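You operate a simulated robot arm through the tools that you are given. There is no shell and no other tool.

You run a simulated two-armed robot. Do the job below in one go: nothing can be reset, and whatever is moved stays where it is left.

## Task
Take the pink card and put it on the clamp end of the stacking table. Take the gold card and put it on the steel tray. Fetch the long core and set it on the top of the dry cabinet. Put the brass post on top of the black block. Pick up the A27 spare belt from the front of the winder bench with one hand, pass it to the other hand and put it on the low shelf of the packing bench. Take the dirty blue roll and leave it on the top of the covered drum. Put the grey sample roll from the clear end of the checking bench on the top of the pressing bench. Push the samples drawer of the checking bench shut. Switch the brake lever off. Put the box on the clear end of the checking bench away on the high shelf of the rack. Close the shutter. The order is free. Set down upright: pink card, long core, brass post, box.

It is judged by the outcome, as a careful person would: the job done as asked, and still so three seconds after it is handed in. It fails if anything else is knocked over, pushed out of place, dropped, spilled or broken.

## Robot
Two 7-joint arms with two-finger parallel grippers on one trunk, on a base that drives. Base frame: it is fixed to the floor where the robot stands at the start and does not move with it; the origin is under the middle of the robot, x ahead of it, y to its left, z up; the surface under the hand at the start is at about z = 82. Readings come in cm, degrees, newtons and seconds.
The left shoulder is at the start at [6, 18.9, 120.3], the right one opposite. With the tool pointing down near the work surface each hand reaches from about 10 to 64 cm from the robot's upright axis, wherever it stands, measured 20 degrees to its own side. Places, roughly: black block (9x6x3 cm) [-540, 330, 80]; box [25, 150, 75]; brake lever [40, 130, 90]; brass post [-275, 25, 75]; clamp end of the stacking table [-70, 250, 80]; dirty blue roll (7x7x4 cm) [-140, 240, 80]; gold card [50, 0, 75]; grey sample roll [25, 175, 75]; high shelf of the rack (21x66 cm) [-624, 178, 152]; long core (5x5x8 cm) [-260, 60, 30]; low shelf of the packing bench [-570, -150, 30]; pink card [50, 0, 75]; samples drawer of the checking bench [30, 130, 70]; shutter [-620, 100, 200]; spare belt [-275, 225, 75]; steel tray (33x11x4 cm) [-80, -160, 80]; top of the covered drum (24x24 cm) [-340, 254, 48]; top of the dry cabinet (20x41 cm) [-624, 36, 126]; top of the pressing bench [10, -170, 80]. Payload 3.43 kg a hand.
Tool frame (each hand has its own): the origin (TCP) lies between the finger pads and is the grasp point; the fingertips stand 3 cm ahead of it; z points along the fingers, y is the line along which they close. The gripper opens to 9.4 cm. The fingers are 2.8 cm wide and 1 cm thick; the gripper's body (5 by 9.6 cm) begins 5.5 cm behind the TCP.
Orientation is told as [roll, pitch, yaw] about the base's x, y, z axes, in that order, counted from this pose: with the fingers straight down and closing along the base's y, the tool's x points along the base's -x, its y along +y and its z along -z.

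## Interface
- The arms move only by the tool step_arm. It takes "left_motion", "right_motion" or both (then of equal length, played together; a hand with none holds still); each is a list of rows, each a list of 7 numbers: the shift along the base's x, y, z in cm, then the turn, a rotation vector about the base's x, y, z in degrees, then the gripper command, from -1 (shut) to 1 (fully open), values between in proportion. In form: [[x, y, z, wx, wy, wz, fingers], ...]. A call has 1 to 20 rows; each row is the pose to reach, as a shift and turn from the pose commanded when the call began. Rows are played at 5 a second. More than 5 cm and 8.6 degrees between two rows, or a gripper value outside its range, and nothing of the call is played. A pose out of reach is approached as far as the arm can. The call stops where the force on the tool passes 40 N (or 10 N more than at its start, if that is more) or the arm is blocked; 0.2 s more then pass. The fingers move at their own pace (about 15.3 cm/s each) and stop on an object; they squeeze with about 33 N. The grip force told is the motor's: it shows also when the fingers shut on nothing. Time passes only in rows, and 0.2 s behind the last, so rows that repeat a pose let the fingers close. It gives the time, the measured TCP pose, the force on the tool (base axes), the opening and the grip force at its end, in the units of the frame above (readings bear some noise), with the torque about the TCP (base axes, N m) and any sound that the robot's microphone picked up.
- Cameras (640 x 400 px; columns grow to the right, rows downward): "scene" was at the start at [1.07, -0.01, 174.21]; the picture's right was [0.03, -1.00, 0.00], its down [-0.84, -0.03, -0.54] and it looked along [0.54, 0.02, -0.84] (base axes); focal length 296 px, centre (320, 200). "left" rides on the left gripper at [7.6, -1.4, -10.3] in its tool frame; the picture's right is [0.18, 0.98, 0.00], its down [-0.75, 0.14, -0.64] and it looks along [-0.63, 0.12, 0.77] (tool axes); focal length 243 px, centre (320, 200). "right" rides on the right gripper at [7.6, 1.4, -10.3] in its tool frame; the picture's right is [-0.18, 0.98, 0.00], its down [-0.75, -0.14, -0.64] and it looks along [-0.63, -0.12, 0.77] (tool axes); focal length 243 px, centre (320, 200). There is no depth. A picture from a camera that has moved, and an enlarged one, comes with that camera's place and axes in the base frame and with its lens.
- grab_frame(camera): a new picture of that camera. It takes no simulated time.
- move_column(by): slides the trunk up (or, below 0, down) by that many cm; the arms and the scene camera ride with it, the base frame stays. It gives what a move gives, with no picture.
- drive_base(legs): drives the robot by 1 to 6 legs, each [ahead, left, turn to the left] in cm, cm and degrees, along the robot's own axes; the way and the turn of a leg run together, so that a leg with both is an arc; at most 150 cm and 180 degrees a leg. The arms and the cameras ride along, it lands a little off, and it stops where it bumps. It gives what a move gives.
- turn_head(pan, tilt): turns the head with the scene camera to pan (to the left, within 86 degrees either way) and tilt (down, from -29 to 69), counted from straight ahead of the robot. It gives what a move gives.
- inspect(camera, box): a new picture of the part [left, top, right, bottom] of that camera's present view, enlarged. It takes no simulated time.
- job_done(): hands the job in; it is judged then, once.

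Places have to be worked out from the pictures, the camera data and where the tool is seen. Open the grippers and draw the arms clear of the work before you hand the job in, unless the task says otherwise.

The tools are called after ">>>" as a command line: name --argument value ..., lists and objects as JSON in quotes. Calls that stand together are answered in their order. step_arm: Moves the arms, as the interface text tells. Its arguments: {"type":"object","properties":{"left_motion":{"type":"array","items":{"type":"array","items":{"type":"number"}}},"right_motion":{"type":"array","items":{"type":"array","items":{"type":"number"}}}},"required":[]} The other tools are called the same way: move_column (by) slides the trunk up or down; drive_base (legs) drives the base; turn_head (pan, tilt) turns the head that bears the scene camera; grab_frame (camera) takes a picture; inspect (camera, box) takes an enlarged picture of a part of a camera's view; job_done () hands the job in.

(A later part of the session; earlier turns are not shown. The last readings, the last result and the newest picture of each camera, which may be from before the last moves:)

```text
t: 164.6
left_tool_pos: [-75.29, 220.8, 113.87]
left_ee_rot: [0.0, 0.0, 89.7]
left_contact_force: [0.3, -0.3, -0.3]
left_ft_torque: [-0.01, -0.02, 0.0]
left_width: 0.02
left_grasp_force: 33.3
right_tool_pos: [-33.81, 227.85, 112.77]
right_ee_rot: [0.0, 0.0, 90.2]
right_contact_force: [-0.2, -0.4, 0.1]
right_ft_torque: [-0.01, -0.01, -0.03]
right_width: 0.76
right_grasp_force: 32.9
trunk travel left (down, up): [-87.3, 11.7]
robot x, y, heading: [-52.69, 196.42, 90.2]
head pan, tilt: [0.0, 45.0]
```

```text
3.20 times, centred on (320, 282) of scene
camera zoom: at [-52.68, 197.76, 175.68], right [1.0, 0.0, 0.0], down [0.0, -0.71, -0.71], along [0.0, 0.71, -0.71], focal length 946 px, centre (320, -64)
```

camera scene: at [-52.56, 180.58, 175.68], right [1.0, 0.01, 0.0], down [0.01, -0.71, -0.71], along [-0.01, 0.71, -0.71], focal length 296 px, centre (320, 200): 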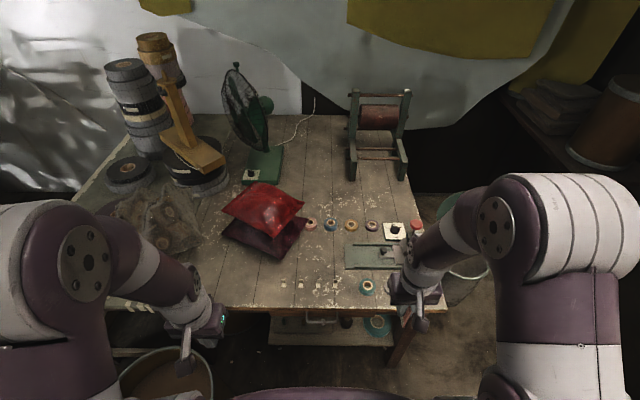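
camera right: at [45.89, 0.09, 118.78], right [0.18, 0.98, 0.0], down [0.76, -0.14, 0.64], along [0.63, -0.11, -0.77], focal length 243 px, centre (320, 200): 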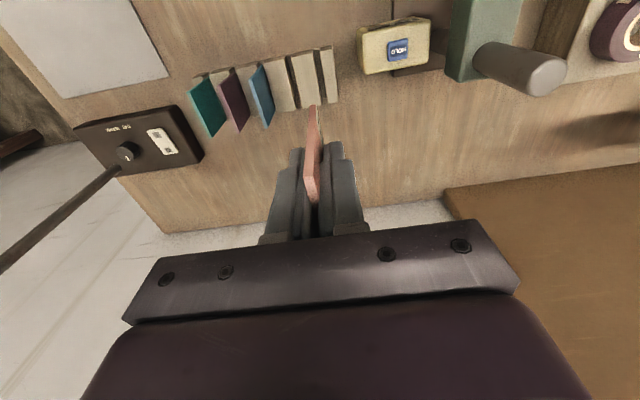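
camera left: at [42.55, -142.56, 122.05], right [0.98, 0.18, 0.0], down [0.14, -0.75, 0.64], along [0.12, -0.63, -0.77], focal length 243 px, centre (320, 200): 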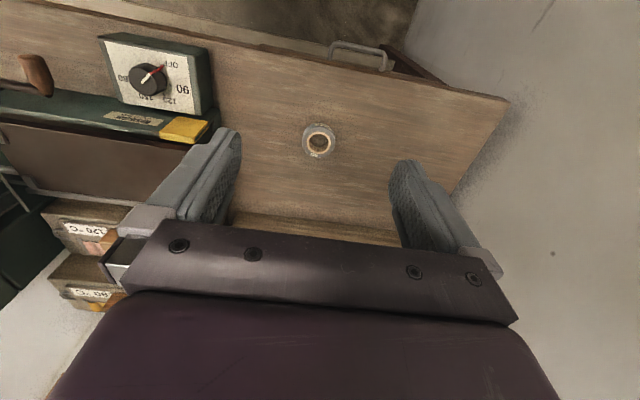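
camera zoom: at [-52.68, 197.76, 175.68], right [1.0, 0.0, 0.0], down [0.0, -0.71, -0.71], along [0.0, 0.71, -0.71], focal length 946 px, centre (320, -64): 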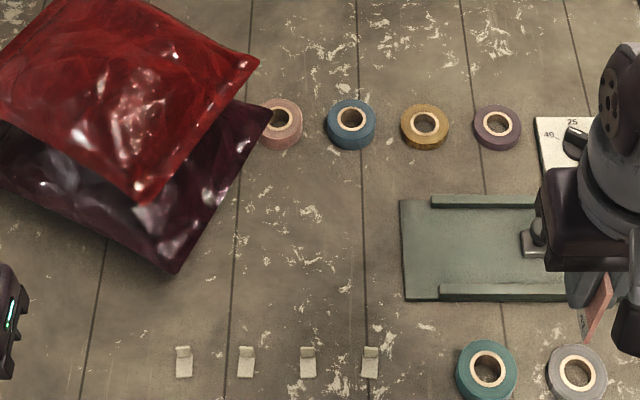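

The clear patch is centred at about (-54, 246). I'll carry the pink card over it and lower to just above the surface.

>>> step_arm --right_motion '[[-3, 2.7, 0, 0, 0, 0, -1], [-6, 5.4, 0, 0, 0, 0, -1], [-9, 8, 0, 0, 0, 0, -1], [-12, 10.7, 0, 0, 0, 0, -1], [-15, 13.4, 0, 0, 0, 0, -1], [-18, 16, 0, 0, 0, 0, -1], [-20.7, 18.6, -2, 0, 0, 0, -1], [-20.7, 18.6, -6, 0, 0, 0, -1], [-20.7, 18.6, -10, 0, 0, 0, -1], [-20.7, 18.6, -14, 0, 0, 0, -1], [-20.7, 18.6, -18, 0, 0, 0, -1], [-20.7, 18.6, -22, 0, 0, 0, -1], [-20.7, 18.6, -24, 0, 0, 0, -1]]'

>>> grab_frame --camera "right"

>>> inspect --camera "scene" --box '[240, 220, 400, 320]'

```text
t: 167.4
left_tool_pos: [-75.22, 220.95, 113.96]
left_ee_rot: [0.0, 0.1, 89.9]
left_contact_force: [0.4, 0.3, 0.9]
left_ft_torque: [-0.01, 0.02, 0.0]
left_width: 0.01
left_grasp_force: 32.9
right_tool_pos: [-54.38, 246.66, 88.63]
right_ee_rot: [0.0, 0.1, 90.2]
right_contact_force: [0.5, 0.4, 0.2]
right_ft_torque: [0.03, 0.05, 0.01]
right_width: 0.72
right_grasp_force: 33.0
trunk travel left (down, up): [-87.3, 11.7]
robot x, y, heading: [-52.85, 196.36, 90.2]
head pan, tilt: [0.0, 45.0]
```

```text
taken
camera right: at [-55.88, 239.05, 98.75], right [-0.98, 0.18, 0.0], down [0.14, 0.75, 0.64], along [0.12, 0.63, -0.77], focal length 243 px, centre (320, 200)
```

right: 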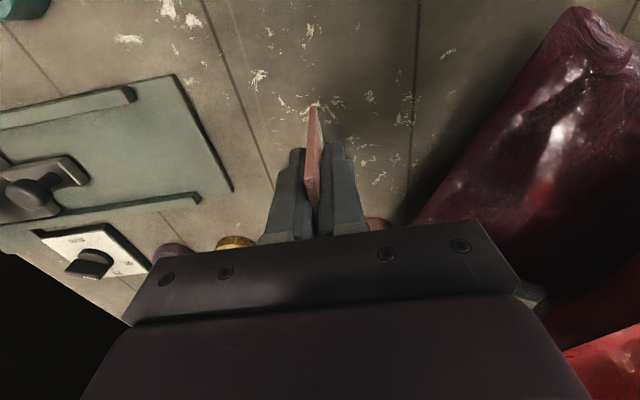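

```text
4.00 times, centred on (320, 270) of scene
camera zoom: at [-52.69, 198.16, 175.67], right [1.0, 0.0, 0.0], down [0.0, -0.71, -0.71], along [0.0, 0.71, -0.71], focal length 1182 px, centre (320, -80)
```

zoom: 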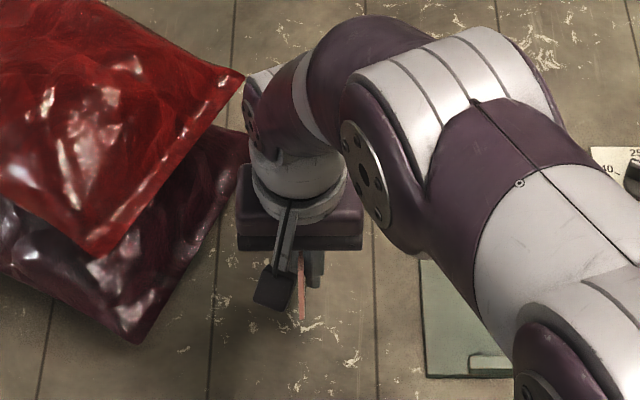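

All clear around the hand. I'll lower in fine steps until the card's edge touches the table.

>>> step_arm --right_motion '[[0, 0, -0.4, 0, 0, 0, -1], [0, 0, -0.8, 0, 0, 0, -1], [0, 0, -1.2, 0, 0, 0, -1], [0, 0, -1.6, 0, 0, 0, -1], [0, 0, -2.0, 0, 0, 0, -1]]'

```text
t: 168.6
left_tool_pos: [-75.28, 220.96, 113.77]
left_ee_rot: [0.0, 0.2, 89.8]
left_contact_force: [-0.2, -0.4, 0.0]
left_ft_torque: [0.01, -0.03, -0.02]
left_width: 0.0
left_grasp_force: 33.1
right_tool_pos: [-54.55, 246.7, 86.64]
right_ee_rot: [0.0, 0.0, 90.2]
right_contact_force: [-1.2, 0.1, -0.4]
right_ft_torque: [0.02, 0.01, 0.01]
right_width: 0.72
right_grasp_force: 33.2
trunk travel left (down, up): [-87.3, 11.7]
robot x, y, heading: [-52.71, 196.25, 90.1]
head pan, tilt: [0.0, 45.0]
```

>>> step_arm --right_motion '[[0, 0, -0.25, 0, 0, 0, -1], [0, 0, -0.5, 0, 0, 0, -1], [0, 0, -0.75, 0, 0, 0, -1], [0, 0, -1.0, 0, 0, 0, -1]]'

```text
t: 169.6
left_tool_pos: [-75.09, 220.95, 113.76]
left_ee_rot: [0.1, 0.1, 89.8]
left_contact_force: [-0.7, -0.1, 0.8]
left_ft_torque: [0.01, -0.01, 0.01]
left_width: 0.0
left_grasp_force: 33.0
right_tool_pos: [-54.56, 246.7, 85.6]
right_ee_rot: [0.0, 0.1, 90.3]
right_contact_force: [0.9, -0.3, 0.8]
right_ft_torque: [0.02, 0.01, -0.02]
right_width: 0.75
right_grasp_force: 33.0
trunk travel left (down, up): [-87.3, 11.7]
robot x, y, heading: [-52.85, 196.36, 90.3]
head pan, tilt: [0.0, 45.0]
```

>>> step_arm --right_motion '[[0, 0, -0.2, 0, 0, 0, -1], [0, 0, -0.4, 0, 0, 0, -1], [0, 0, -0.6, 0, 0, 0, -1]]'

```text
t: 170.4
left_tool_pos: [-75.21, 221.12, 113.86]
left_ee_rot: [0.1, 0.1, 89.8]
left_contact_force: [-0.4, 0.2, -0.2]
left_ft_torque: [-0.03, -0.01, -0.02]
left_width: 0.0
left_grasp_force: 33.0
right_tool_pos: [-54.53, 246.59, 85.1]
right_ee_rot: [0.0, 0.1, 90.2]
right_contact_force: [1.0, 0.1, -0.3]
right_ft_torque: [-0.05, 0.0, 0.02]
right_width: 0.73
right_grasp_force: 33.7
trunk travel left (down, up): [-87.3, 11.7]
robot x, y, heading: [-52.8, 196.11, 90.6]
head pan, tilt: [0.0, 45.0]
```

>>> step_arm --right_motion '[[0, 0, -0.2, 0, 0, 0, -1], [0, 0, -0.4, 0, 0, 0, -1], [0, 0, -0.6, 0, 0, 0, -1]]'

>>> inspect --camera "right" --box '[240, 60, 400, 220]'

```text
t: 171.2
left_tool_pos: [-75.27, 221.09, 113.83]
left_ee_rot: [0.0, 0.1, 89.9]
left_contact_force: [0.1, 0.2, 0.2]
left_ft_torque: [-0.02, 0.01, 0.01]
left_width: 0.0
left_grasp_force: 32.2
right_tool_pos: [-54.54, 246.7, 84.63]
right_ee_rot: [0.0, 0.1, 90.2]
right_contact_force: [0.6, -0.5, -0.3]
right_ft_torque: [-0.04, 0.0, 0.0]
right_width: 0.75
right_grasp_force: 33.7
trunk travel left (down, up): [-87.3, 11.7]
robot x, y, heading: [-52.58, 196.28, 90.5]
head pan, tilt: [0.0, 45.0]
```

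```text
2.50 times, centred on (320, 140) of right
camera zoom: at [-55.98, 239.02, 94.77], right [-0.98, 0.18, 0.0], down [0.14, 0.75, 0.64], along [0.12, 0.63, -0.77], focal length 606 px, centre (320, 350)
```

zoom: 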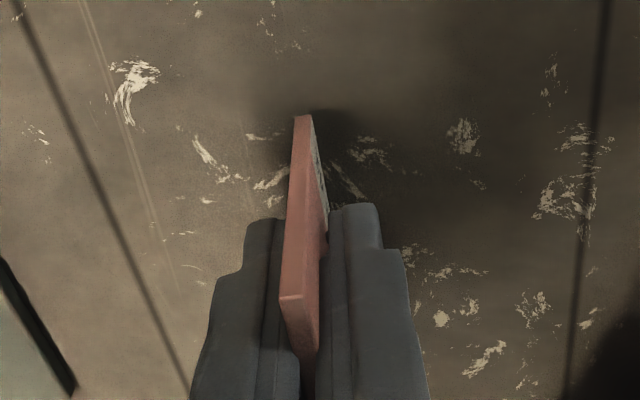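

>>> step_arm --right_motion '[[0, 0, -0.2, 0, 0, 0, -1], [0, 0, -0.4, 0, 0, 0, -1], [0, 0, -0.6, 0, 0, 0, -1]]'

```text
t: 172.0
left_tool_pos: [-75.25, 220.95, 113.9]
left_ee_rot: [0.0, 0.1, 89.8]
left_contact_force: [-0.1, 0.5, 0.7]
left_ft_torque: [0.04, -0.01, -0.02]
left_width: 0.0
left_grasp_force: 32.9
right_tool_pos: [-54.66, 246.76, 83.95]
right_ee_rot: [0.1, -0.1, 90.2]
right_contact_force: [0.6, -0.2, -0.1]
right_ft_torque: [0.03, -0.02, -0.03]
right_width: 0.76
right_grasp_force: 33.3
trunk travel left (down, up): [-87.3, 11.7]
robot x, y, heading: [-52.77, 196.19, 90.3]
head pan, tilt: [0.0, 45.0]
```

>>> step_arm --right_motion '[[0, 0, -0.2, 0, 0, 0, -1], [0, 0, -0.4, 0, 0, 0, -1], [0, 0, -0.6, 0, 0, 0, -1]]'

```text
t: 172.8
left_tool_pos: [-75.26, 220.69, 113.88]
left_ee_rot: [-0.1, -0.1, 89.8]
left_contact_force: [-0.2, -0.5, -0.1]
left_ft_torque: [-0.04, -0.01, 0.02]
left_width: 0.01
left_grasp_force: 33.5
right_tool_pos: [-54.51, 246.62, 83.52]
right_ee_rot: [0.2, -0.4, 90.2]
right_contact_force: [2.3, -4.0, 24.9]
right_ft_torque: [-0.54, -0.14, 0.03]
right_width: 0.75
right_grasp_force: 32.5
trunk travel left (down, up): [-87.3, 11.7]
robot x, y, heading: [-52.34, 196.55, 90.1]
head pan, tilt: [0.0, 45.0]
```

The card is down with 25 N. I'll ease up 0.25 to unload it, let it settle, open gently and rise straight up.

>>> step_arm --right_motion '[[0, 0, 0.15, 0, 0, 0, -1], [0, 0, 0.28, 0, 0, 0, -1], [0, 0, 0.28, 0, 0, 0, -1], [0, 0, 0.28, 0, 0, 0, -0.8], [0, 0, 0.28, 0, 0, 0, -0.6], [0, 0, 0.28, 0, 0, 0, -0.35], [0, 0, 0.28, 0, 0, 0, -0.35], [0, 0, 1.5, 0, 0, 0, -0.35], [0, 0, 4, 0, 0, 0, -0.35], [0, 0, 8, 0, 0, 0, -0.35], [0, 0, 12, 0, 0, 0, -0.35], [0, 0, 16, 0, 0, 0, -0.35], [0, 0, 20, 0, 0, 0, -0.35]]'

>>> grab_frame --camera "right"

>>> inspect --camera "scene" --box '[240, 220, 400, 320]'

```text
t: 175.6
left_tool_pos: [-75.17, 220.89, 113.82]
left_ee_rot: [0.0, 0.0, 89.8]
left_contact_force: [0.5, -0.5, -0.1]
left_ft_torque: [0.0, -0.02, -0.02]
left_width: 0.03
left_grasp_force: 32.8
right_tool_pos: [-54.54, 246.6, 103.29]
right_ee_rot: [-0.1, 0.1, 90.2]
right_contact_force: [0.0, 0.3, 1.4]
right_ft_torque: [0.03, -0.02, 0.01]
right_width: 3.04
right_grasp_force: 0.0
trunk travel left (down, up): [-87.3, 11.7]
robot x, y, heading: [-52.96, 196.42, 90.2]
head pan, tilt: [0.0, 45.0]
```

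```text
taken
camera right: at [-56.07, 238.98, 113.46], right [-0.98, 0.18, 0.0], down [0.14, 0.76, 0.64], along [0.12, 0.63, -0.77], focal length 243 px, centre (320, 200)
```

right: 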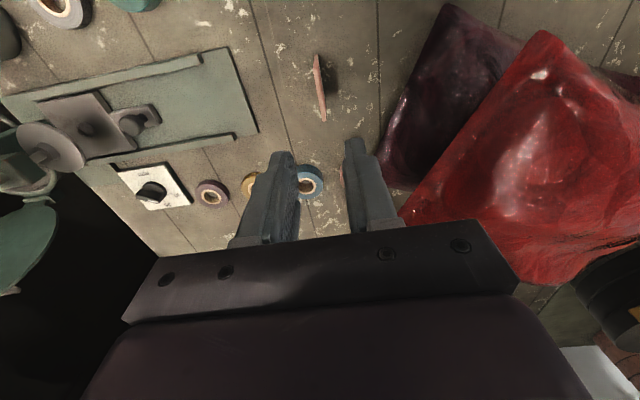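

```text
4.00 times, centred on (320, 270) of scene
camera zoom: at [-52.67, 197.98, 175.66], right [1.0, 0.0, 0.0], down [0.0, -0.71, -0.71], along [0.0, 0.71, -0.71], focal length 1182 px, centre (320, -80)
```

zoom: 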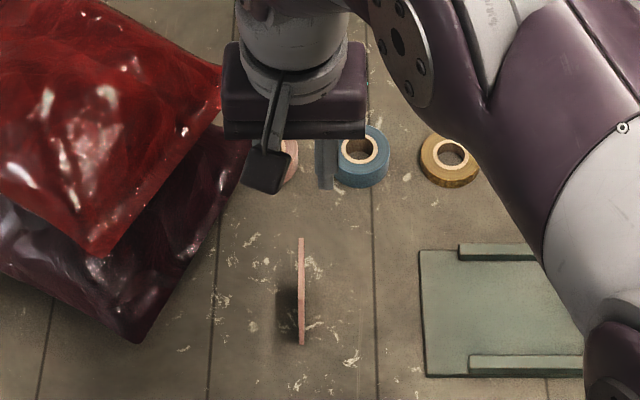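

The pink card stands upright on the clamp end. I'll lift the right hand clear and draw it back.

>>> step_arm --right_motion '[[0, 0, 4, 0, 0, 0, -0.35], [0, 0, 8, 0, 0, 0, -0.35], [3, -3, 9, 0, 0, 0, -0.35], [6, -6, 9, 0, 0, 0, -0.35], [9, -9, 9, 0, 0, 0, -0.35], [12, -12, 9, 0, 0, 0, -0.35], [15, -15, 9, 0, 0, 0, -0.35], [18, -18, 9, 0, 0, 0, -0.35]]'

>>> turn_head --pan 50 --tilt 30

>>> grab_frame --camera "scene"

```text
t: 177.4
left_tool_pos: [-75.18, 220.87, 113.85]
left_ee_rot: [0.0, -0.1, 89.9]
left_contact_force: [0.1, 0.0, -1.6]
left_ft_torque: [0.03, 0.01, 0.0]
left_width: 0.01
left_grasp_force: 32.9
right_tool_pos: [-36.57, 228.56, 112.32]
right_ee_rot: [0.0, 0.0, 90.2]
right_contact_force: [-0.1, -0.1, 0.3]
right_ft_torque: [0.04, 0.03, 0.0]
right_width: 3.07
right_grasp_force: 0.0
trunk travel left (down, up): [-87.3, 11.7]
robot x, y, heading: [-52.78, 196.52, 90.2]
head pan, tilt: [0.0, 45.0]
```

```text
t: 178.6
left_tool_pos: [-75.27, 221.03, 113.87]
left_ee_rot: [0.0, 0.0, 89.8]
left_contact_force: [-0.3, 0.7, -0.8]
left_ft_torque: [0.02, 0.04, 0.01]
left_width: 0.03
left_grasp_force: 32.9
right_tool_pos: [-36.71, 228.61, 112.16]
right_ee_rot: [0.0, 0.0, 90.2]
right_contact_force: [-1.1, 0.4, -0.3]
right_ft_torque: [0.02, 0.02, 0.0]
right_width: 3.06
right_grasp_force: 0.1
trunk travel left (down, up): [-87.3, 11.7]
robot x, y, heading: [-53.02, 196.33, 90.1]
head pan, tilt: [50.0, 30.0]
```

```text
taken
camera scene: at [-59.59, 195.74, 177.93], right [0.64, 0.77, 0.0], down [0.38, -0.32, -0.87], along [-0.66, 0.56, -0.5], focal length 296 px, centre (320, 200)
```

scene: 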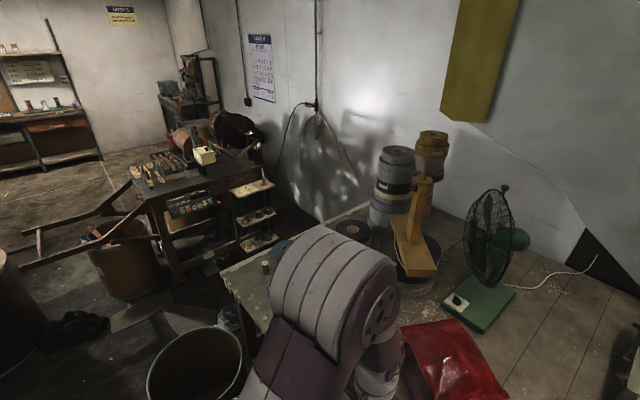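

My own arm blocks the view. I'll back off 45 cm and shift left to look at the table's left part and the bins in front of it.

>>> drive_base --legs '[[-50, 0, 0], [0, 60, 0]]'

>>> turn_head --pan 0 --tilt 32

>>> grab_frame --camera "scene"

>>> inspect --camera "scene" --box '[200, 150, 440, 300]'

```text
t: 184.5
left_tool_pos: [-132.83, 172.18, 113.86]
left_ee_rot: [0.0, 0.1, 88.1]
left_contact_force: [0.8, -0.7, 0.1]
left_ft_torque: [-0.02, 0.0, 0.0]
left_width: 0.0
left_grasp_force: 32.7
right_tool_pos: [-94.02, 178.56, 112.33]
right_ee_rot: [0.0, 0.2, 88.5]
right_contact_force: [0.1, -0.3, 0.4]
right_ft_torque: [0.03, 0.01, 0.01]
right_width: 3.03
right_grasp_force: 0.1
trunk travel left (down, up): [-87.3, 11.7]
robot x, y, heading: [-111.15, 146.45, 88.6]
head pan, tilt: [50.0, 30.0]
```

```text
t: 185.7
left_tool_pos: [-132.75, 171.98, 113.7]
left_ee_rot: [0.0, 0.2, 88.1]
left_contact_force: [1.2, 0.6, -0.1]
left_ft_torque: [-0.01, -0.02, -0.01]
left_width: 0.0
left_grasp_force: 33.4
right_tool_pos: [-94.13, 178.54, 112.31]
right_ee_rot: [0.0, 0.1, 88.5]
right_contact_force: [0.2, 0.4, -0.7]
right_ft_torque: [-0.01, 0.0, 0.01]
right_width: 3.07
right_grasp_force: 0.1
trunk travel left (down, up): [-87.3, 11.7]
robot x, y, heading: [-111.21, 146.21, 88.4]
head pan, tilt: [0.0, 32.0]
```

```text
taken
camera scene: at [-110.91, 149.35, 177.62], right [1.0, -0.03, 0.0], down [-0.01, -0.53, -0.85], along [0.02, 0.85, -0.53], focal length 296 px, centre (320, 200)
```

scene: 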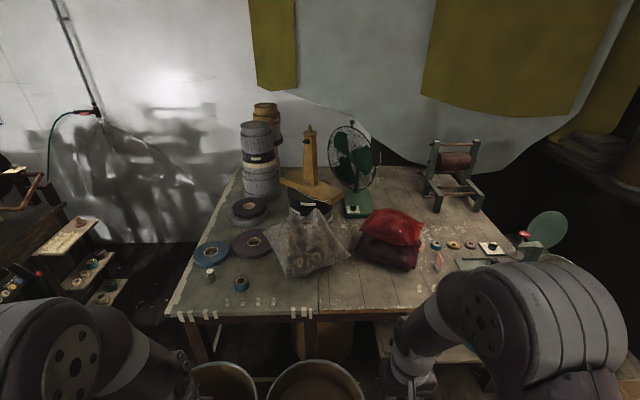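

```text
2.67 times, centred on (320, 225) of scene
camera zoom: at [-110.91, 149.35, 177.62], right [1.0, -0.03, 0.0], down [-0.01, -0.53, -0.85], along [0.02, 0.85, -0.53], focal length 788 px, centre (320, 133)
```

zoom: 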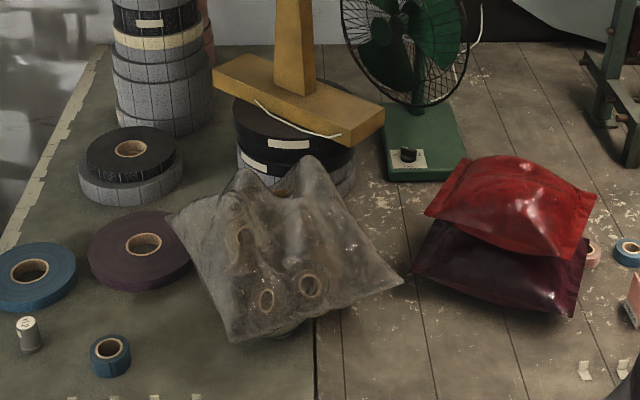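

The small soiled blue roll is at about (-142.6, 239.4), but two open bins block the front of that part of the table. I'll look left to see whether I can stand at the table's left end.

>>> turn_head --pan 45 --tilt 35

>>> grab_frame --camera "scene"

>>> turn_head --pan 86 --tilt 30

>>> grab_frame --camera "scene"

```text
t: 186.8
left_tool_pos: [-132.84, 172.07, 113.93]
left_ee_rot: [-0.1, 0.1, 88.0]
left_contact_force: [-0.3, -0.2, -0.2]
left_ft_torque: [-0.01, -0.03, 0.03]
left_width: 0.0
left_grasp_force: 32.8
right_tool_pos: [-93.97, 178.45, 112.34]
right_ee_rot: [0.0, 0.1, 88.6]
right_contact_force: [-1.1, -0.2, -0.5]
right_ft_torque: [-0.02, 0.03, -0.05]
right_width: 3.05
right_grasp_force: 0.1
trunk travel left (down, up): [-87.3, 11.7]
robot x, y, heading: [-111.18, 146.97, 88.6]
head pan, tilt: [45.0, 35.0]
```

```text
taken
camera scene: at [-117.2, 146.79, 177.15], right [0.73, 0.69, 0.0], down [0.39, -0.42, -0.82], along [-0.56, 0.59, -0.57], focal length 296 px, centre (320, 200)
```

scene: 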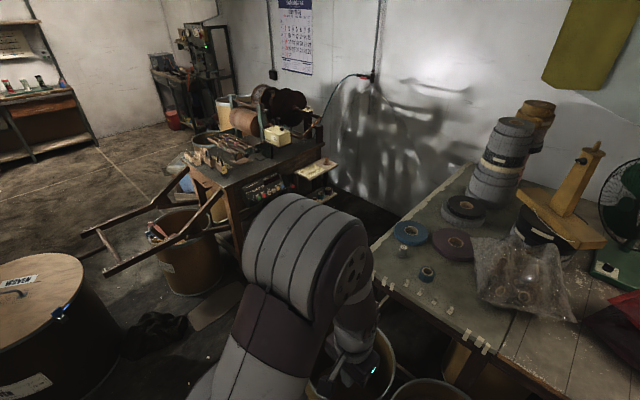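

```text
t: 187.9
left_tool_pos: [-132.78, 172.07, 113.72]
left_ee_rot: [0.0, 0.1, 88.1]
left_contact_force: [0.9, -0.6, -0.3]
left_ft_torque: [-0.02, 0.0, 0.01]
left_width: 0.02
left_grasp_force: 32.9
right_tool_pos: [-94.1, 178.56, 112.37]
right_ee_rot: [0.0, 0.2, 88.5]
right_contact_force: [-0.8, -0.1, 0.2]
right_ft_torque: [0.0, -0.02, -0.02]
right_width: 3.06
right_grasp_force: 0.0
trunk travel left (down, up): [-87.3, 11.7]
robot x, y, heading: [-110.58, 146.64, 88.3]
head pan, tilt: [85.9, 30.0]
```

```text
taken
camera scene: at [-120.15, 141.28, 177.93], right [0.1, 1.0, 0.0], down [0.5, -0.05, -0.87], along [-0.86, 0.09, -0.5], focal length 296 px, centre (320, 200)
```

scene: 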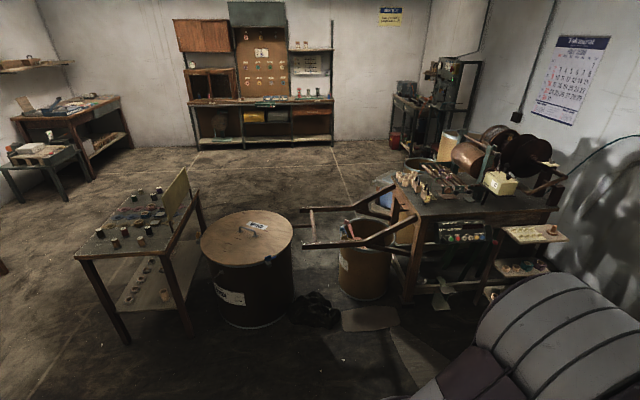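

There's a gap of about 78 cm between the stacking table's left end and the winder bench. I'll drive left at this y and check the floor there before entering it.

>>> drive_base --legs '[[0, 0, 1.5], [0, 88, 0]]'

>>> turn_head --pan 0 --tilt 40

>>> grab_frame --camera "scene"

>>> turn_head --pan 40 --tilt 45

>>> grab_frame --camera "scene"

```text
t: 192.9
left_tool_pos: [-222.24, 170.5, 113.85]
left_ee_rot: [0.0, 0.2, 90.4]
left_contact_force: [0.1, -0.4, 0.1]
left_ft_torque: [0.03, -0.02, -0.03]
left_width: 0.0
left_grasp_force: 32.8
right_tool_pos: [-183.76, 178.56, 112.27]
right_ee_rot: [-0.1, 0.1, 90.9]
right_contact_force: [0.7, 0.1, -0.3]
right_ft_torque: [0.0, 0.02, 0.0]
right_width: 3.08
right_grasp_force: 0.1
trunk travel left (down, up): [-87.3, 11.7]
robot x, y, heading: [-199.73, 146.02, 90.7]
head pan, tilt: [85.9, 30.0]
```

```text
t: 194.5
left_tool_pos: [-222.32, 170.48, 113.74]
left_ee_rot: [0.0, 0.1, 90.4]
left_contact_force: [0.4, -0.2, 1.3]
left_ft_torque: [0.0, -0.02, -0.02]
left_width: 0.0
left_grasp_force: 32.8
right_tool_pos: [-183.78, 178.6, 112.24]
right_ee_rot: [0.1, 0.1, 90.8]
right_contact_force: [0.2, 0.2, 0.8]
right_ft_torque: [-0.01, -0.01, -0.04]
right_width: 3.04
right_grasp_force: 0.0
trunk travel left (down, up): [-87.3, 11.7]
robot x, y, heading: [-199.43, 145.95, 90.9]
head pan, tilt: [0.0, 40.0]
```

```text
taken
camera scene: at [-199.47, 148.28, 176.4], right [1.0, 0.01, 0.0], down [0.01, -0.64, -0.77], along [-0.01, 0.77, -0.64], focal length 296 px, centre (320, 200)
```

scene: 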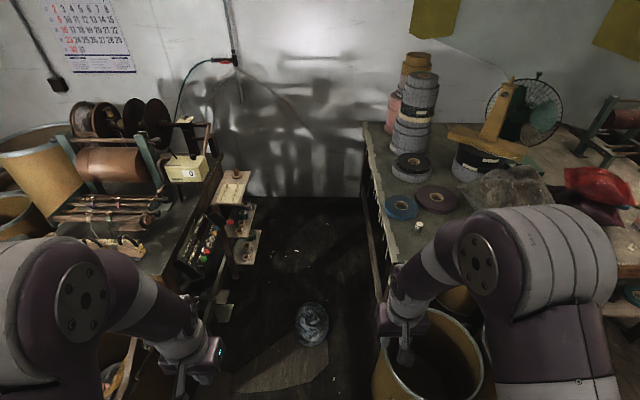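

```text
t: 195.6
left_tool_pos: [-222.31, 170.47, 113.86]
left_ee_rot: [0.0, 0.1, 90.4]
left_contact_force: [-1.2, 0.0, 0.6]
left_ft_torque: [0.01, -0.02, -0.01]
left_width: 0.02
left_grasp_force: 33.0
right_tool_pos: [-183.78, 178.65, 112.28]
right_ee_rot: [0.0, 0.0, 90.8]
right_contact_force: [-0.2, -0.5, -0.3]
right_ft_torque: [0.0, 0.02, -0.02]
right_width: 3.06
right_grasp_force: 0.2
trunk travel left (down, up): [-87.3, 11.7]
robot x, y, heading: [-199.9, 146.07, 90.8]
head pan, tilt: [40.0, 45.0]
```

```text
taken
camera scene: at [-204.66, 145.94, 175.67], right [0.76, 0.65, 0.0], down [0.46, -0.54, -0.71], along [-0.46, 0.54, -0.71], focal length 296 px, centre (320, 200)
```

scene: 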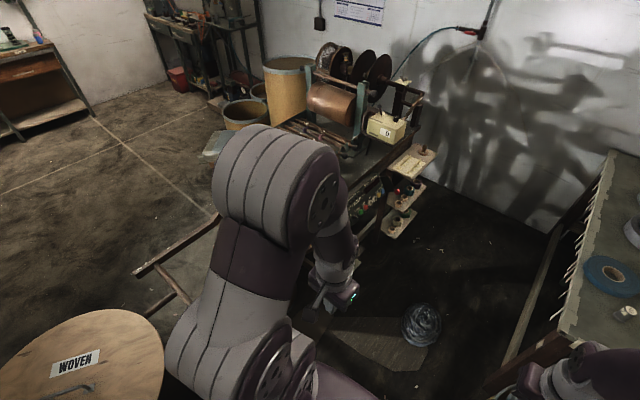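

A crumpled ball and a sheet of card lie on the floor in that gap, and the left bin's edge reaches x -179, so space is tight. I'll tilt the head down to judge my own base's size and the clearances.

>>> turn_head --pan -45 --tilt 69

>>> grab_frame --camera "scene"

>>> turn_head --pan 0 --tilt 62

>>> grab_frame --camera "scene"

```text
t: 197.2
left_tool_pos: [-222.34, 170.53, 113.79]
left_ee_rot: [-0.1, 0.0, 90.4]
left_contact_force: [-0.4, 0.3, 0.5]
left_ft_torque: [0.02, 0.0, 0.0]
left_width: 0.01
left_grasp_force: 33.2
right_tool_pos: [-183.86, 178.68, 112.33]
right_ee_rot: [0.0, 0.2, 90.8]
right_contact_force: [0.3, 0.1, -0.1]
right_ft_torque: [0.04, 0.02, 0.0]
right_width: 3.05
right_grasp_force: 0.1
trunk travel left (down, up): [-87.3, 11.7]
robot x, y, heading: [-199.95, 145.85, 90.7]
head pan, tilt: [-45.0, 68.8]
```

```text
taken
camera scene: at [-195.46, 143.79, 172.78], right [0.72, -0.7, 0.0], down [-0.65, -0.67, -0.36], along [0.25, 0.26, -0.93], focal length 296 px, centre (320, 200)
```

scene: 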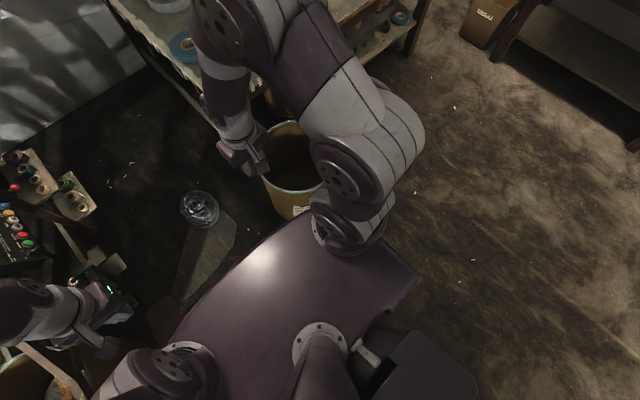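

```text
t: 198.3
left_tool_pos: [-222.16, 170.63, 113.85]
left_ee_rot: [0.0, 0.1, 90.5]
left_contact_force: [0.9, 0.0, -0.1]
left_ft_torque: [0.0, 0.04, 0.01]
left_width: 0.0
left_grasp_force: 33.5
right_tool_pos: [-183.77, 178.6, 112.38]
right_ee_rot: [0.0, 0.1, 90.9]
right_contact_force: [0.3, 0.8, 0.1]
right_ft_torque: [0.03, 0.04, -0.03]
right_width: 3.07
right_grasp_force: 0.1
trunk travel left (down, up): [-87.3, 11.7]
robot x, y, heading: [-199.23, 146.03, 90.6]
head pan, tilt: [0.0, 62.0]
```

```text
taken
camera scene: at [-199.44, 146.21, 173.49], right [1.0, 0.01, 0.0], down [0.01, -0.88, -0.47], along [-0.01, 0.47, -0.88], focal length 296 px, centre (320, 200)
```

scene: 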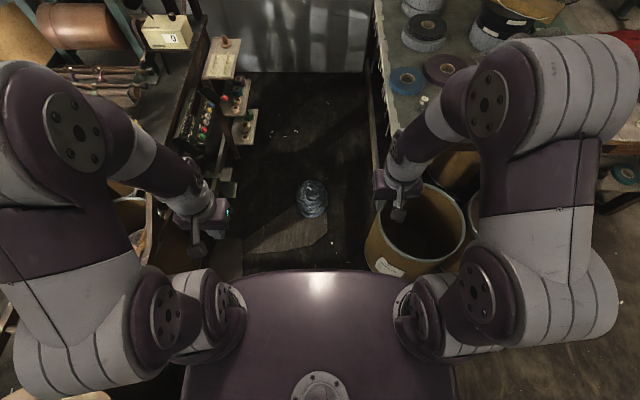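

The roll is about 75 cm from where my shoulder can safely get, so I'll need a forward-tilted grasp, ideally with the hand camera on top. I'll test how far the right wrist can yaw, which also lets its camera look back at my base.

>>> step_arm --right_motion '[[0, 0, 1, 0, 0, -8.2, -1], [0, 0, 1, 0, 0, -16.4, -1], [0, 0, 1, 0, 0, -24.6, -1], [0, 0, 1, 0, 0, -32.8, -1], [0, 0, 1, 0, 0, -41, -1], [0, 0, 1, 0, 0, -49.2, -1], [0, 0, 1, 0, 0, -57.4, -1], [0, 0, 1, 0, 0, -65.6, -1], [0, 0, 1, 0, 0, -73.8, -1], [0, 0, 1, 0, 0, -82, -1], [0, 0, 1, 0, 0, -90, -1]]'

>>> grab_frame --camera "right"

```text
t: 200.7
left_tool_pos: [-222.23, 170.53, 113.89]
left_ee_rot: [0.0, 0.2, 90.4]
left_contact_force: [0.4, 0.4, -0.7]
left_ft_torque: [0.03, 0.01, -0.01]
left_width: 0.02
left_grasp_force: 32.9
right_tool_pos: [-183.9, 178.72, 113.17]
right_ee_rot: [0.0, 0.1, 0.7]
right_contact_force: [-0.6, -0.3, -0.1]
right_ft_torque: [-0.02, -0.01, 0.01]
right_width: 0.0
right_grasp_force: 32.9
trunk travel left (down, up): [-87.3, 11.7]
robot x, y, heading: [-199.48, 146.02, 90.8]
head pan, tilt: [0.0, 62.0]
```

```text
taken
camera right: at [-191.53, 180.02, 123.45], right [0.17, 0.98, 0.0], down [0.76, -0.13, 0.64], along [0.63, -0.11, -0.77], focal length 243 px, centre (320, 200)
```

right: 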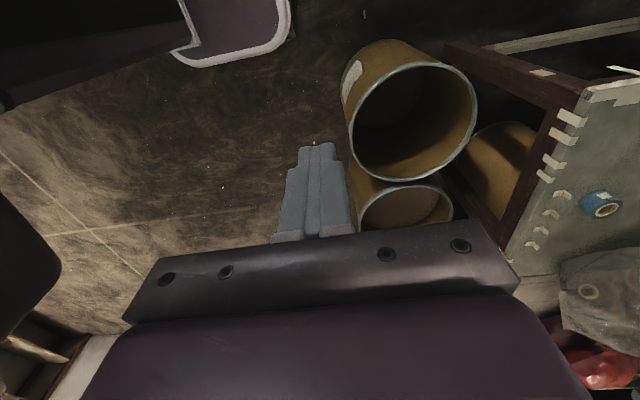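

That view shows my base is a rounded square reaching about 22 cm each way, and the left bin spans x -175 to -136. So I can stand at about (-201, 179), clear of both the bin and the card on the floor, and I'll drive there.

>>> drive_base --legs '[[0, 1, -0.8], [32, 0, 0]]'

>>> grab_frame --camera "right"

>>> grab_frame --camera "scene"

```text
t: 203.1
left_tool_pos: [-222.55, 201.9, 113.92]
left_ee_rot: [0.0, 0.0, 89.1]
left_contact_force: [0.6, 0.4, 0.6]
left_ft_torque: [-0.02, -0.01, 0.03]
left_width: 0.02
left_grasp_force: 33.7
right_tool_pos: [-184.03, 209.19, 113.28]
right_ee_rot: [0.0, 0.1, -0.5]
right_contact_force: [0.7, -0.9, -0.9]
right_ft_torque: [0.02, 0.01, -0.01]
right_width: 0.0
right_grasp_force: 33.1
trunk travel left (down, up): [-87.3, 11.7]
robot x, y, heading: [-200.66, 177.31, 89.6]
head pan, tilt: [0.0, 62.0]
```

```text
taken
camera right: at [-191.6, 210.68, 123.49], right [0.19, 0.98, 0.0], down [0.75, -0.15, 0.64], along [0.63, -0.12, -0.77], focal length 243 px, centre (320, 200)
```

right: 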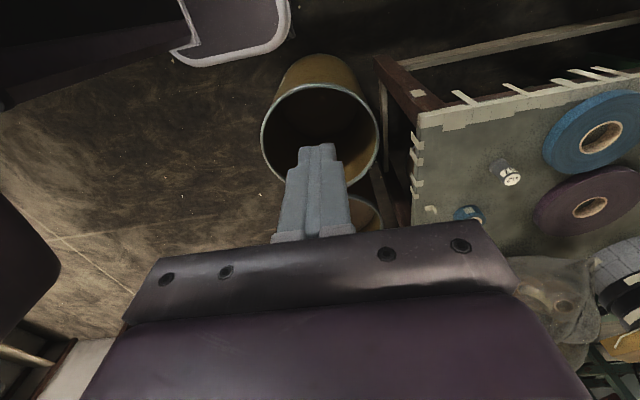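

```text
taken
camera scene: at [-200.29, 177.03, 173.49], right [1.0, -0.01, 0.0], down [-0.01, -0.88, -0.47], along [0.0, 0.47, -0.88], focal length 296 px, centre (320, 200)
```

scene: 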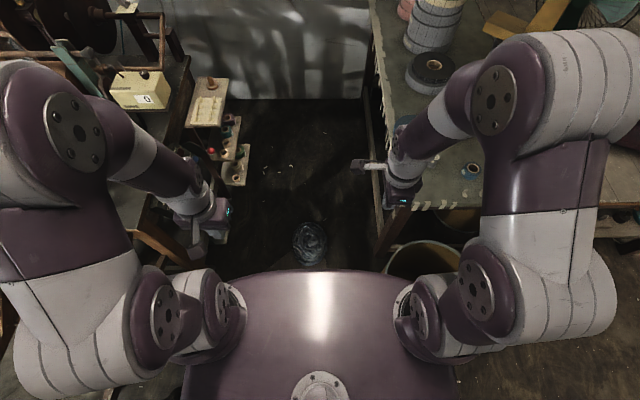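

I'm in position without contact. I'll zoom on the roll to fix its centre.

>>> inspect --camera "scene" --box '[420, 130, 516, 190]'

>>> inspect --camera "right" --box '[400, 140, 560, 240]'

```text
6.67 times, centred on (468, 160) of scene
camera zoom: at [-200.29, 177.03, 173.49], right [1.0, -0.01, 0.0], down [-0.01, -0.88, -0.47], along [0.0, 0.47, -0.88], focal length 1970 px, centre (-667, 467)
```

zoom: 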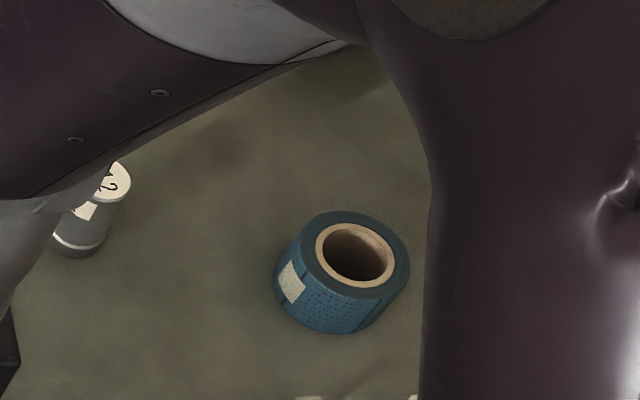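

```text
4.00 times, centred on (480, 190) of right
camera zoom: at [-191.6, 210.68, 123.49], right [0.19, 0.98, 0.0], down [0.75, -0.15, 0.64], along [0.63, -0.12, -0.77], focal length 970 px, centre (-320, 240)
```

zoom: 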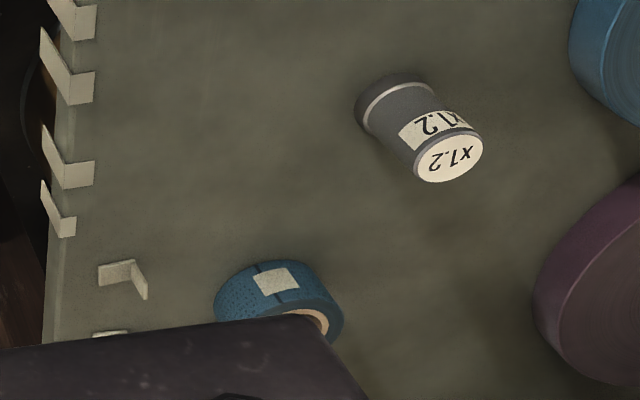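

The roll's centre is at (-142.9, 238.6). I'll lower the trunk 18 cm, then yaw the right hand toward it and reach out over the table edge at a safe height.

>>> move_column --by -18

>>> step_arm --right_motion '[[2, 1, 4, 0, 0, 7.9, 0], [5, 2, 6, 0, 0, 15.8, 1], [9, 4, 7, 0, 0, 23.7, 1], [13, 6, 7, 0, 0, 31.7, 1], [17, 8, 7, 0, 0, 39.6, 1], [21, 9.5, 7, 0, 0, 47.5, 1], [25, 11, 7, 0, 0, 55.5, 1], [28, 13, 7, 0, 0, 55.5, 1]]'

>>> grab_frame --camera "right"

```text
t: 205.1
left_tool_pos: [-222.61, 201.95, 95.95]
left_ee_rot: [0.1, 0.1, 89.0]
left_contact_force: [-0.2, 0.6, 0.2]
left_ft_torque: [0.02, -0.01, -0.04]
left_width: 0.01
left_grasp_force: 33.3
right_tool_pos: [-183.95, 209.34, 95.13]
right_ee_rot: [0.0, 0.1, -0.5]
right_contact_force: [-0.6, -0.2, -0.5]
right_ft_torque: [0.03, 0.0, -0.04]
right_width: 0.0
right_grasp_force: 32.7
trunk travel left (down, up): [-69.3, 29.7]
robot x, y, heading: [-200.18, 176.89, 89.7]
head pan, tilt: [0.0, 62.0]
```

```text
t: 206.9
left_tool_pos: [-222.47, 202.27, 95.84]
left_ee_rot: [0.1, 0.3, 89.0]
left_contact_force: [0.2, -0.1, 0.8]
left_ft_torque: [-0.02, 0.0, -0.02]
left_width: 0.0
left_grasp_force: 33.1
right_tool_pos: [-155.93, 221.97, 101.72]
right_ee_rot: [0.0, 0.2, 55.1]
right_contact_force: [0.3, 0.7, 0.2]
right_ft_torque: [0.03, 0.04, 0.0]
right_width: 9.42
right_grasp_force: 0.0
right hand out of reach, approached as far as the arm can: row 8
trunk travel left (down, up): [-69.3, 29.7]
robot x, y, heading: [-200.4, 177.13, 89.5]
head pan, tilt: [0.0, 62.0]
```

```text
taken
camera right: at [-161.48, 216.58, 111.99], right [-0.7, 0.71, 0.0], down [0.55, 0.54, 0.64], along [0.46, 0.45, -0.77], focal length 243 px, centre (320, 200)
```

right: 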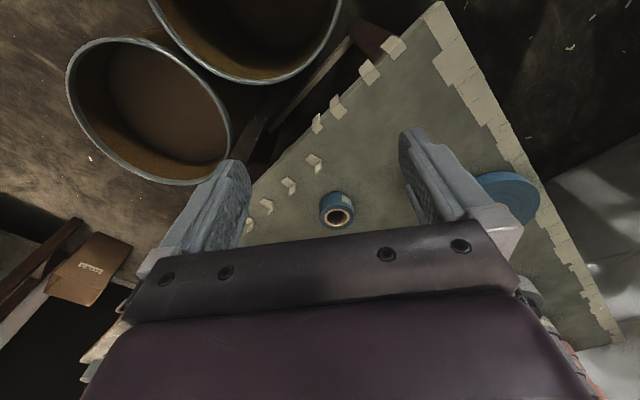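

The hand faces the roll but is near its vertical reach limit. Now I'll tilt it 40° forward in steps while sinking toward the roll.

>>> step_arm --right_motion '[[-1, -1.4, -2, 6.6, -4.6, 0, 1], [-1, -1.4, -4, 13.1, -9.2, 0, 1], [0, 0, -5.5, 19.7, -13.7, 0, 1], [2, 2.5, -7, 26.2, -18.3, 0, 1], [4.5, 5.5, -8.5, 32.8, -22.9, 0, 1]]'

>>> grab_frame --camera "right"

>>> grab_frame --camera "scene"

```text
t: 208.1
left_tool_pos: [-222.5, 202.01, 95.9]
left_ee_rot: [-0.1, 0.0, 89.0]
left_contact_force: [0.2, 0.3, 0.7]
left_ft_torque: [0.01, 0.03, -0.01]
left_width: 0.0
left_grasp_force: 32.9
right_tool_pos: [-151.95, 227.52, 93.31]
right_ee_rot: [0.1, -40.2, 54.9]
right_contact_force: [-0.4, -0.9, -0.7]
right_ft_torque: [-0.02, 0.04, -0.01]
right_width: 9.4
right_grasp_force: 0.1
trunk travel left (down, up): [-69.3, 29.7]
robot x, y, heading: [-200.03, 177.16, 89.3]
head pan, tilt: [0.0, 62.0]
```

```text
taken
camera right: at [-160.3, 218.07, 96.22], right [-0.72, 0.68, 0.12], down [0.21, 0.05, 0.98], along [0.66, 0.73, -0.18], focal length 243 px, centre (320, 200)
```

right: 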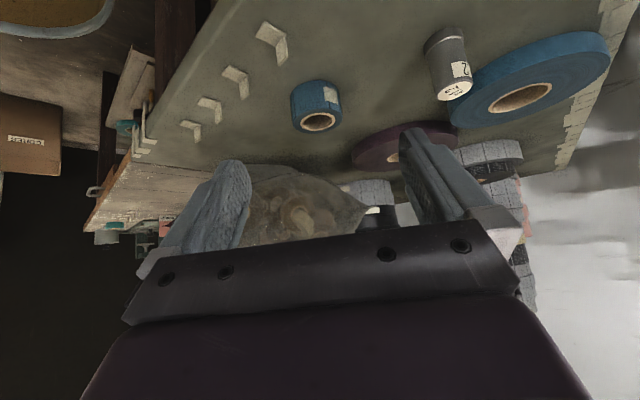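

```text
taken
camera scene: at [-200.26, 177.24, 155.5], right [1.0, -0.01, 0.0], down [-0.01, -0.88, -0.47], along [0.0, 0.47, -0.88], focal length 296 px, centre (320, 200)
```

scene: 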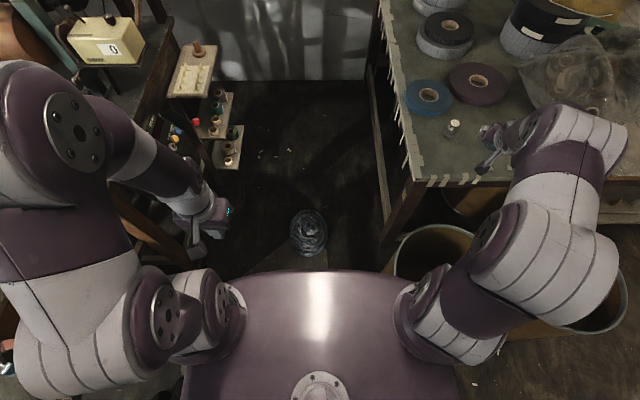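

The tilt worked, and this camera also puts the roll at (-143.3, 238.5). I'll line up behind it along the tool axis and slide in around it.

>>> step_arm --right_motion '[[2.3, 2.5, -1.6, 0, 0, 0, 1], [4.55, 4.9, -3.3, 0, 0, 0, 1], [5.3, 6.0, -4.8, 0, 0, 0, 1], [6.0, 7.0, -6.4, 0, 0, 0, 1], [6.8, 8.1, -7.9, 0, 0, 0, 1]]'

>>> grab_frame --camera "right"

```text
t: 209.3
left_tool_pos: [-222.5, 202.21, 95.85]
left_ee_rot: [0.1, 0.1, 89.0]
left_contact_force: [0.8, 0.0, 0.4]
left_ft_torque: [0.0, 0.02, 0.02]
left_width: 0.0
left_grasp_force: 33.2
right_tool_pos: [-144.93, 235.49, 85.43]
right_ee_rot: [0.0, -39.9, 55.0]
right_contact_force: [0.3, 1.2, 0.3]
right_ft_torque: [0.01, 0.03, 0.01]
right_width: 9.41
right_grasp_force: 0.1
trunk travel left (down, up): [-69.3, 29.7]
robot x, y, heading: [-200.35, 176.97, 89.5]
head pan, tilt: [0.0, 62.0]
```

```text
taken
camera right: at [-153.21, 226.27, 88.32], right [-0.72, 0.68, 0.12], down [0.21, 0.05, 0.98], along [0.66, 0.73, -0.18], focal length 243 px, centre (320, 200)
```

right: 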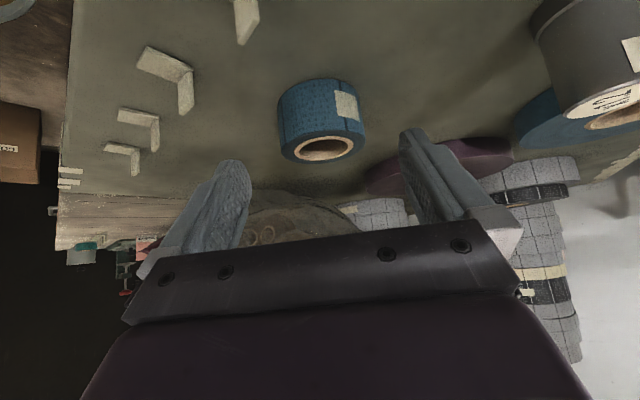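

Good alignment, with fingers on both sides. I'll slide the last 3 cm down and in, then close.

>>> step_arm --right_motion '[[0.4, 0.7, -1.0, 0, 0, 0, 1], [0.8, 1.3, -2.0, 0, 0, 0, 1], [1.1, 1.9, -3.0, 0, 0, 0, 1], [1.1, 1.9, -3.0, 0, 0, 0, 1], [1.1, 1.9, -3.0, 0, 0, 0, -1], [1.1, 1.9, -3.0, 0, 0, 0, -1], [1.1, 1.9, -3.0, 0, 0, 0, -1]]'

>>> grab_frame --camera "right"

```text
t: 210.9
left_tool_pos: [-222.53, 202.03, 95.82]
left_ee_rot: [0.0, 0.0, 89.0]
left_contact_force: [0.7, 0.4, 0.3]
left_ft_torque: [-0.04, -0.02, 0.01]
left_width: 0.0
left_grasp_force: 32.6
right_tool_pos: [-143.75, 237.57, 82.49]
right_ee_rot: [0.1, -39.9, 55.0]
right_contact_force: [0.3, 0.2, 0.0]
right_ft_torque: [0.01, -0.04, 0.01]
right_width: 6.03
right_grasp_force: 33.3
trunk travel left (down, up): [-69.3, 29.7]
robot x, y, heading: [-200.69, 176.76, 89.8]
head pan, tilt: [0.0, 62.0]
```

```text
taken
camera right: at [-152.06, 228.21, 85.37], right [-0.72, 0.68, 0.12], down [0.21, 0.05, 0.98], along [0.66, 0.73, -0.18], focal length 243 px, centre (320, 200)
```

right: 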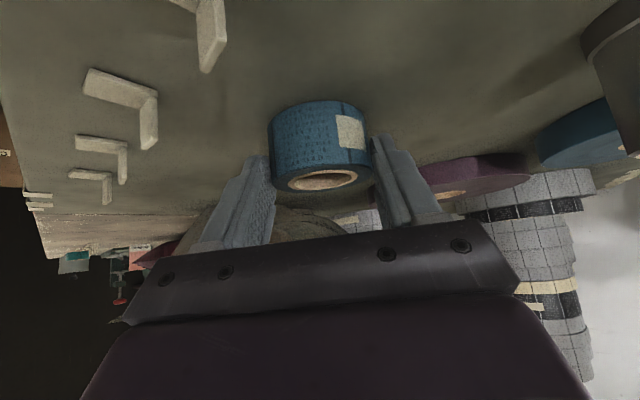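

The roll is gripped at 6.0 cm. I'll lift it straight up, then draw back along the approach.

>>> step_arm --right_motion '[[0, 0, 1.5, 0, 0, 0, -1], [0, 0, 4, 0, 0, 0, -1], [0, 0, 7, 0, 0, 0, -1], [-2, -2.5, 10, 0, 0, 0, -1], [-4, -5, 13, 0, 0, 0, -1], [-6, -7.5, 15, 0, 0, 0, -1]]'

>>> grab_frame --camera "right"

```text
t: 212.3
left_tool_pos: [-222.6, 202.08, 95.93]
left_ee_rot: [-0.1, 0.0, 89.1]
left_contact_force: [-0.2, 0.1, 0.5]
left_ft_torque: [0.02, -0.01, -0.02]
left_width: 0.0
left_grasp_force: 32.8
right_tool_pos: [-150.1, 229.67, 97.34]
right_ee_rot: [0.0, -40.0, 54.9]
right_contact_force: [0.6, -0.3, 0.6]
right_ft_torque: [-0.02, 0.04, 0.01]
right_width: 6.02
right_grasp_force: 33.3
trunk travel left (down, up): [-69.3, 29.7]
robot x, y, heading: [-200.63, 176.75, 89.8]
head pan, tilt: [0.0, 62.0]
```

```text
taken
camera right: at [-158.37, 220.37, 100.3], right [-0.72, 0.68, 0.12], down [0.21, 0.05, 0.98], along [0.66, 0.73, -0.18], focal length 243 px, centre (320, 200)
```

right: 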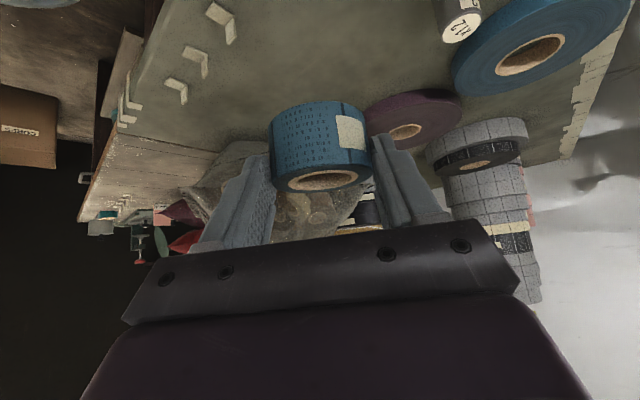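

The roll is clear of the table. I'll un-tilt the hand while drawing it back toward me.

>>> step_arm --right_motion '[[-2, -2.5, 1.5, -6.6, 4.6, 0, -1], [-4, -5, 3, -13.1, 9.2, 0, -1], [-6, -7.5, 4.5, -19.7, 13.7, 0, -1], [-8, -10, 6, -26.2, 18.3, 0, -1], [-9, -12, 7, -32.8, 22.9, 0, -1], [-12, -14, 7, -32.8, 22.9, 0, -1], [-16, -16, 7, -32.8, 22.9, 0, -1]]'

>>> move_column --by 18

```text
t: 213.9
left_tool_pos: [-222.66, 202.01, 95.78]
left_ee_rot: [-0.1, 0.0, 88.9]
left_contact_force: [0.4, -0.2, -0.2]
left_ft_torque: [0.03, 0.0, 0.0]
left_width: 0.02
left_grasp_force: 32.7
right_tool_pos: [-165.94, 213.66, 104.49]
right_ee_rot: [0.0, 0.0, 54.9]
right_contact_force: [-0.9, 0.3, -0.4]
right_ft_torque: [0.0, -0.02, -0.05]
right_width: 6.02
right_grasp_force: 33.1
trunk travel left (down, up): [-69.3, 29.7]
robot x, y, heading: [-200.49, 176.92, 89.7]
head pan, tilt: [0.0, 62.0]
```

```text
t: 215.9
left_tool_pos: [-222.54, 202.12, 113.89]
left_ee_rot: [0.0, 0.1, 89.0]
left_contact_force: [-1.0, 0.3, -0.2]
left_ft_torque: [-0.01, 0.0, -0.03]
left_width: 0.0
left_grasp_force: 32.8
right_tool_pos: [-165.8, 213.83, 122.27]
right_ee_rot: [0.0, 0.1, 55.0]
right_contact_force: [0.6, -0.2, -0.2]
right_ft_torque: [-0.03, 0.0, -0.02]
right_width: 6.05
right_grasp_force: 33.0
trunk travel left (down, up): [-87.3, 11.7]
robot x, y, heading: [-200.33, 176.73, 89.2]
head pan, tilt: [0.0, 62.0]
```

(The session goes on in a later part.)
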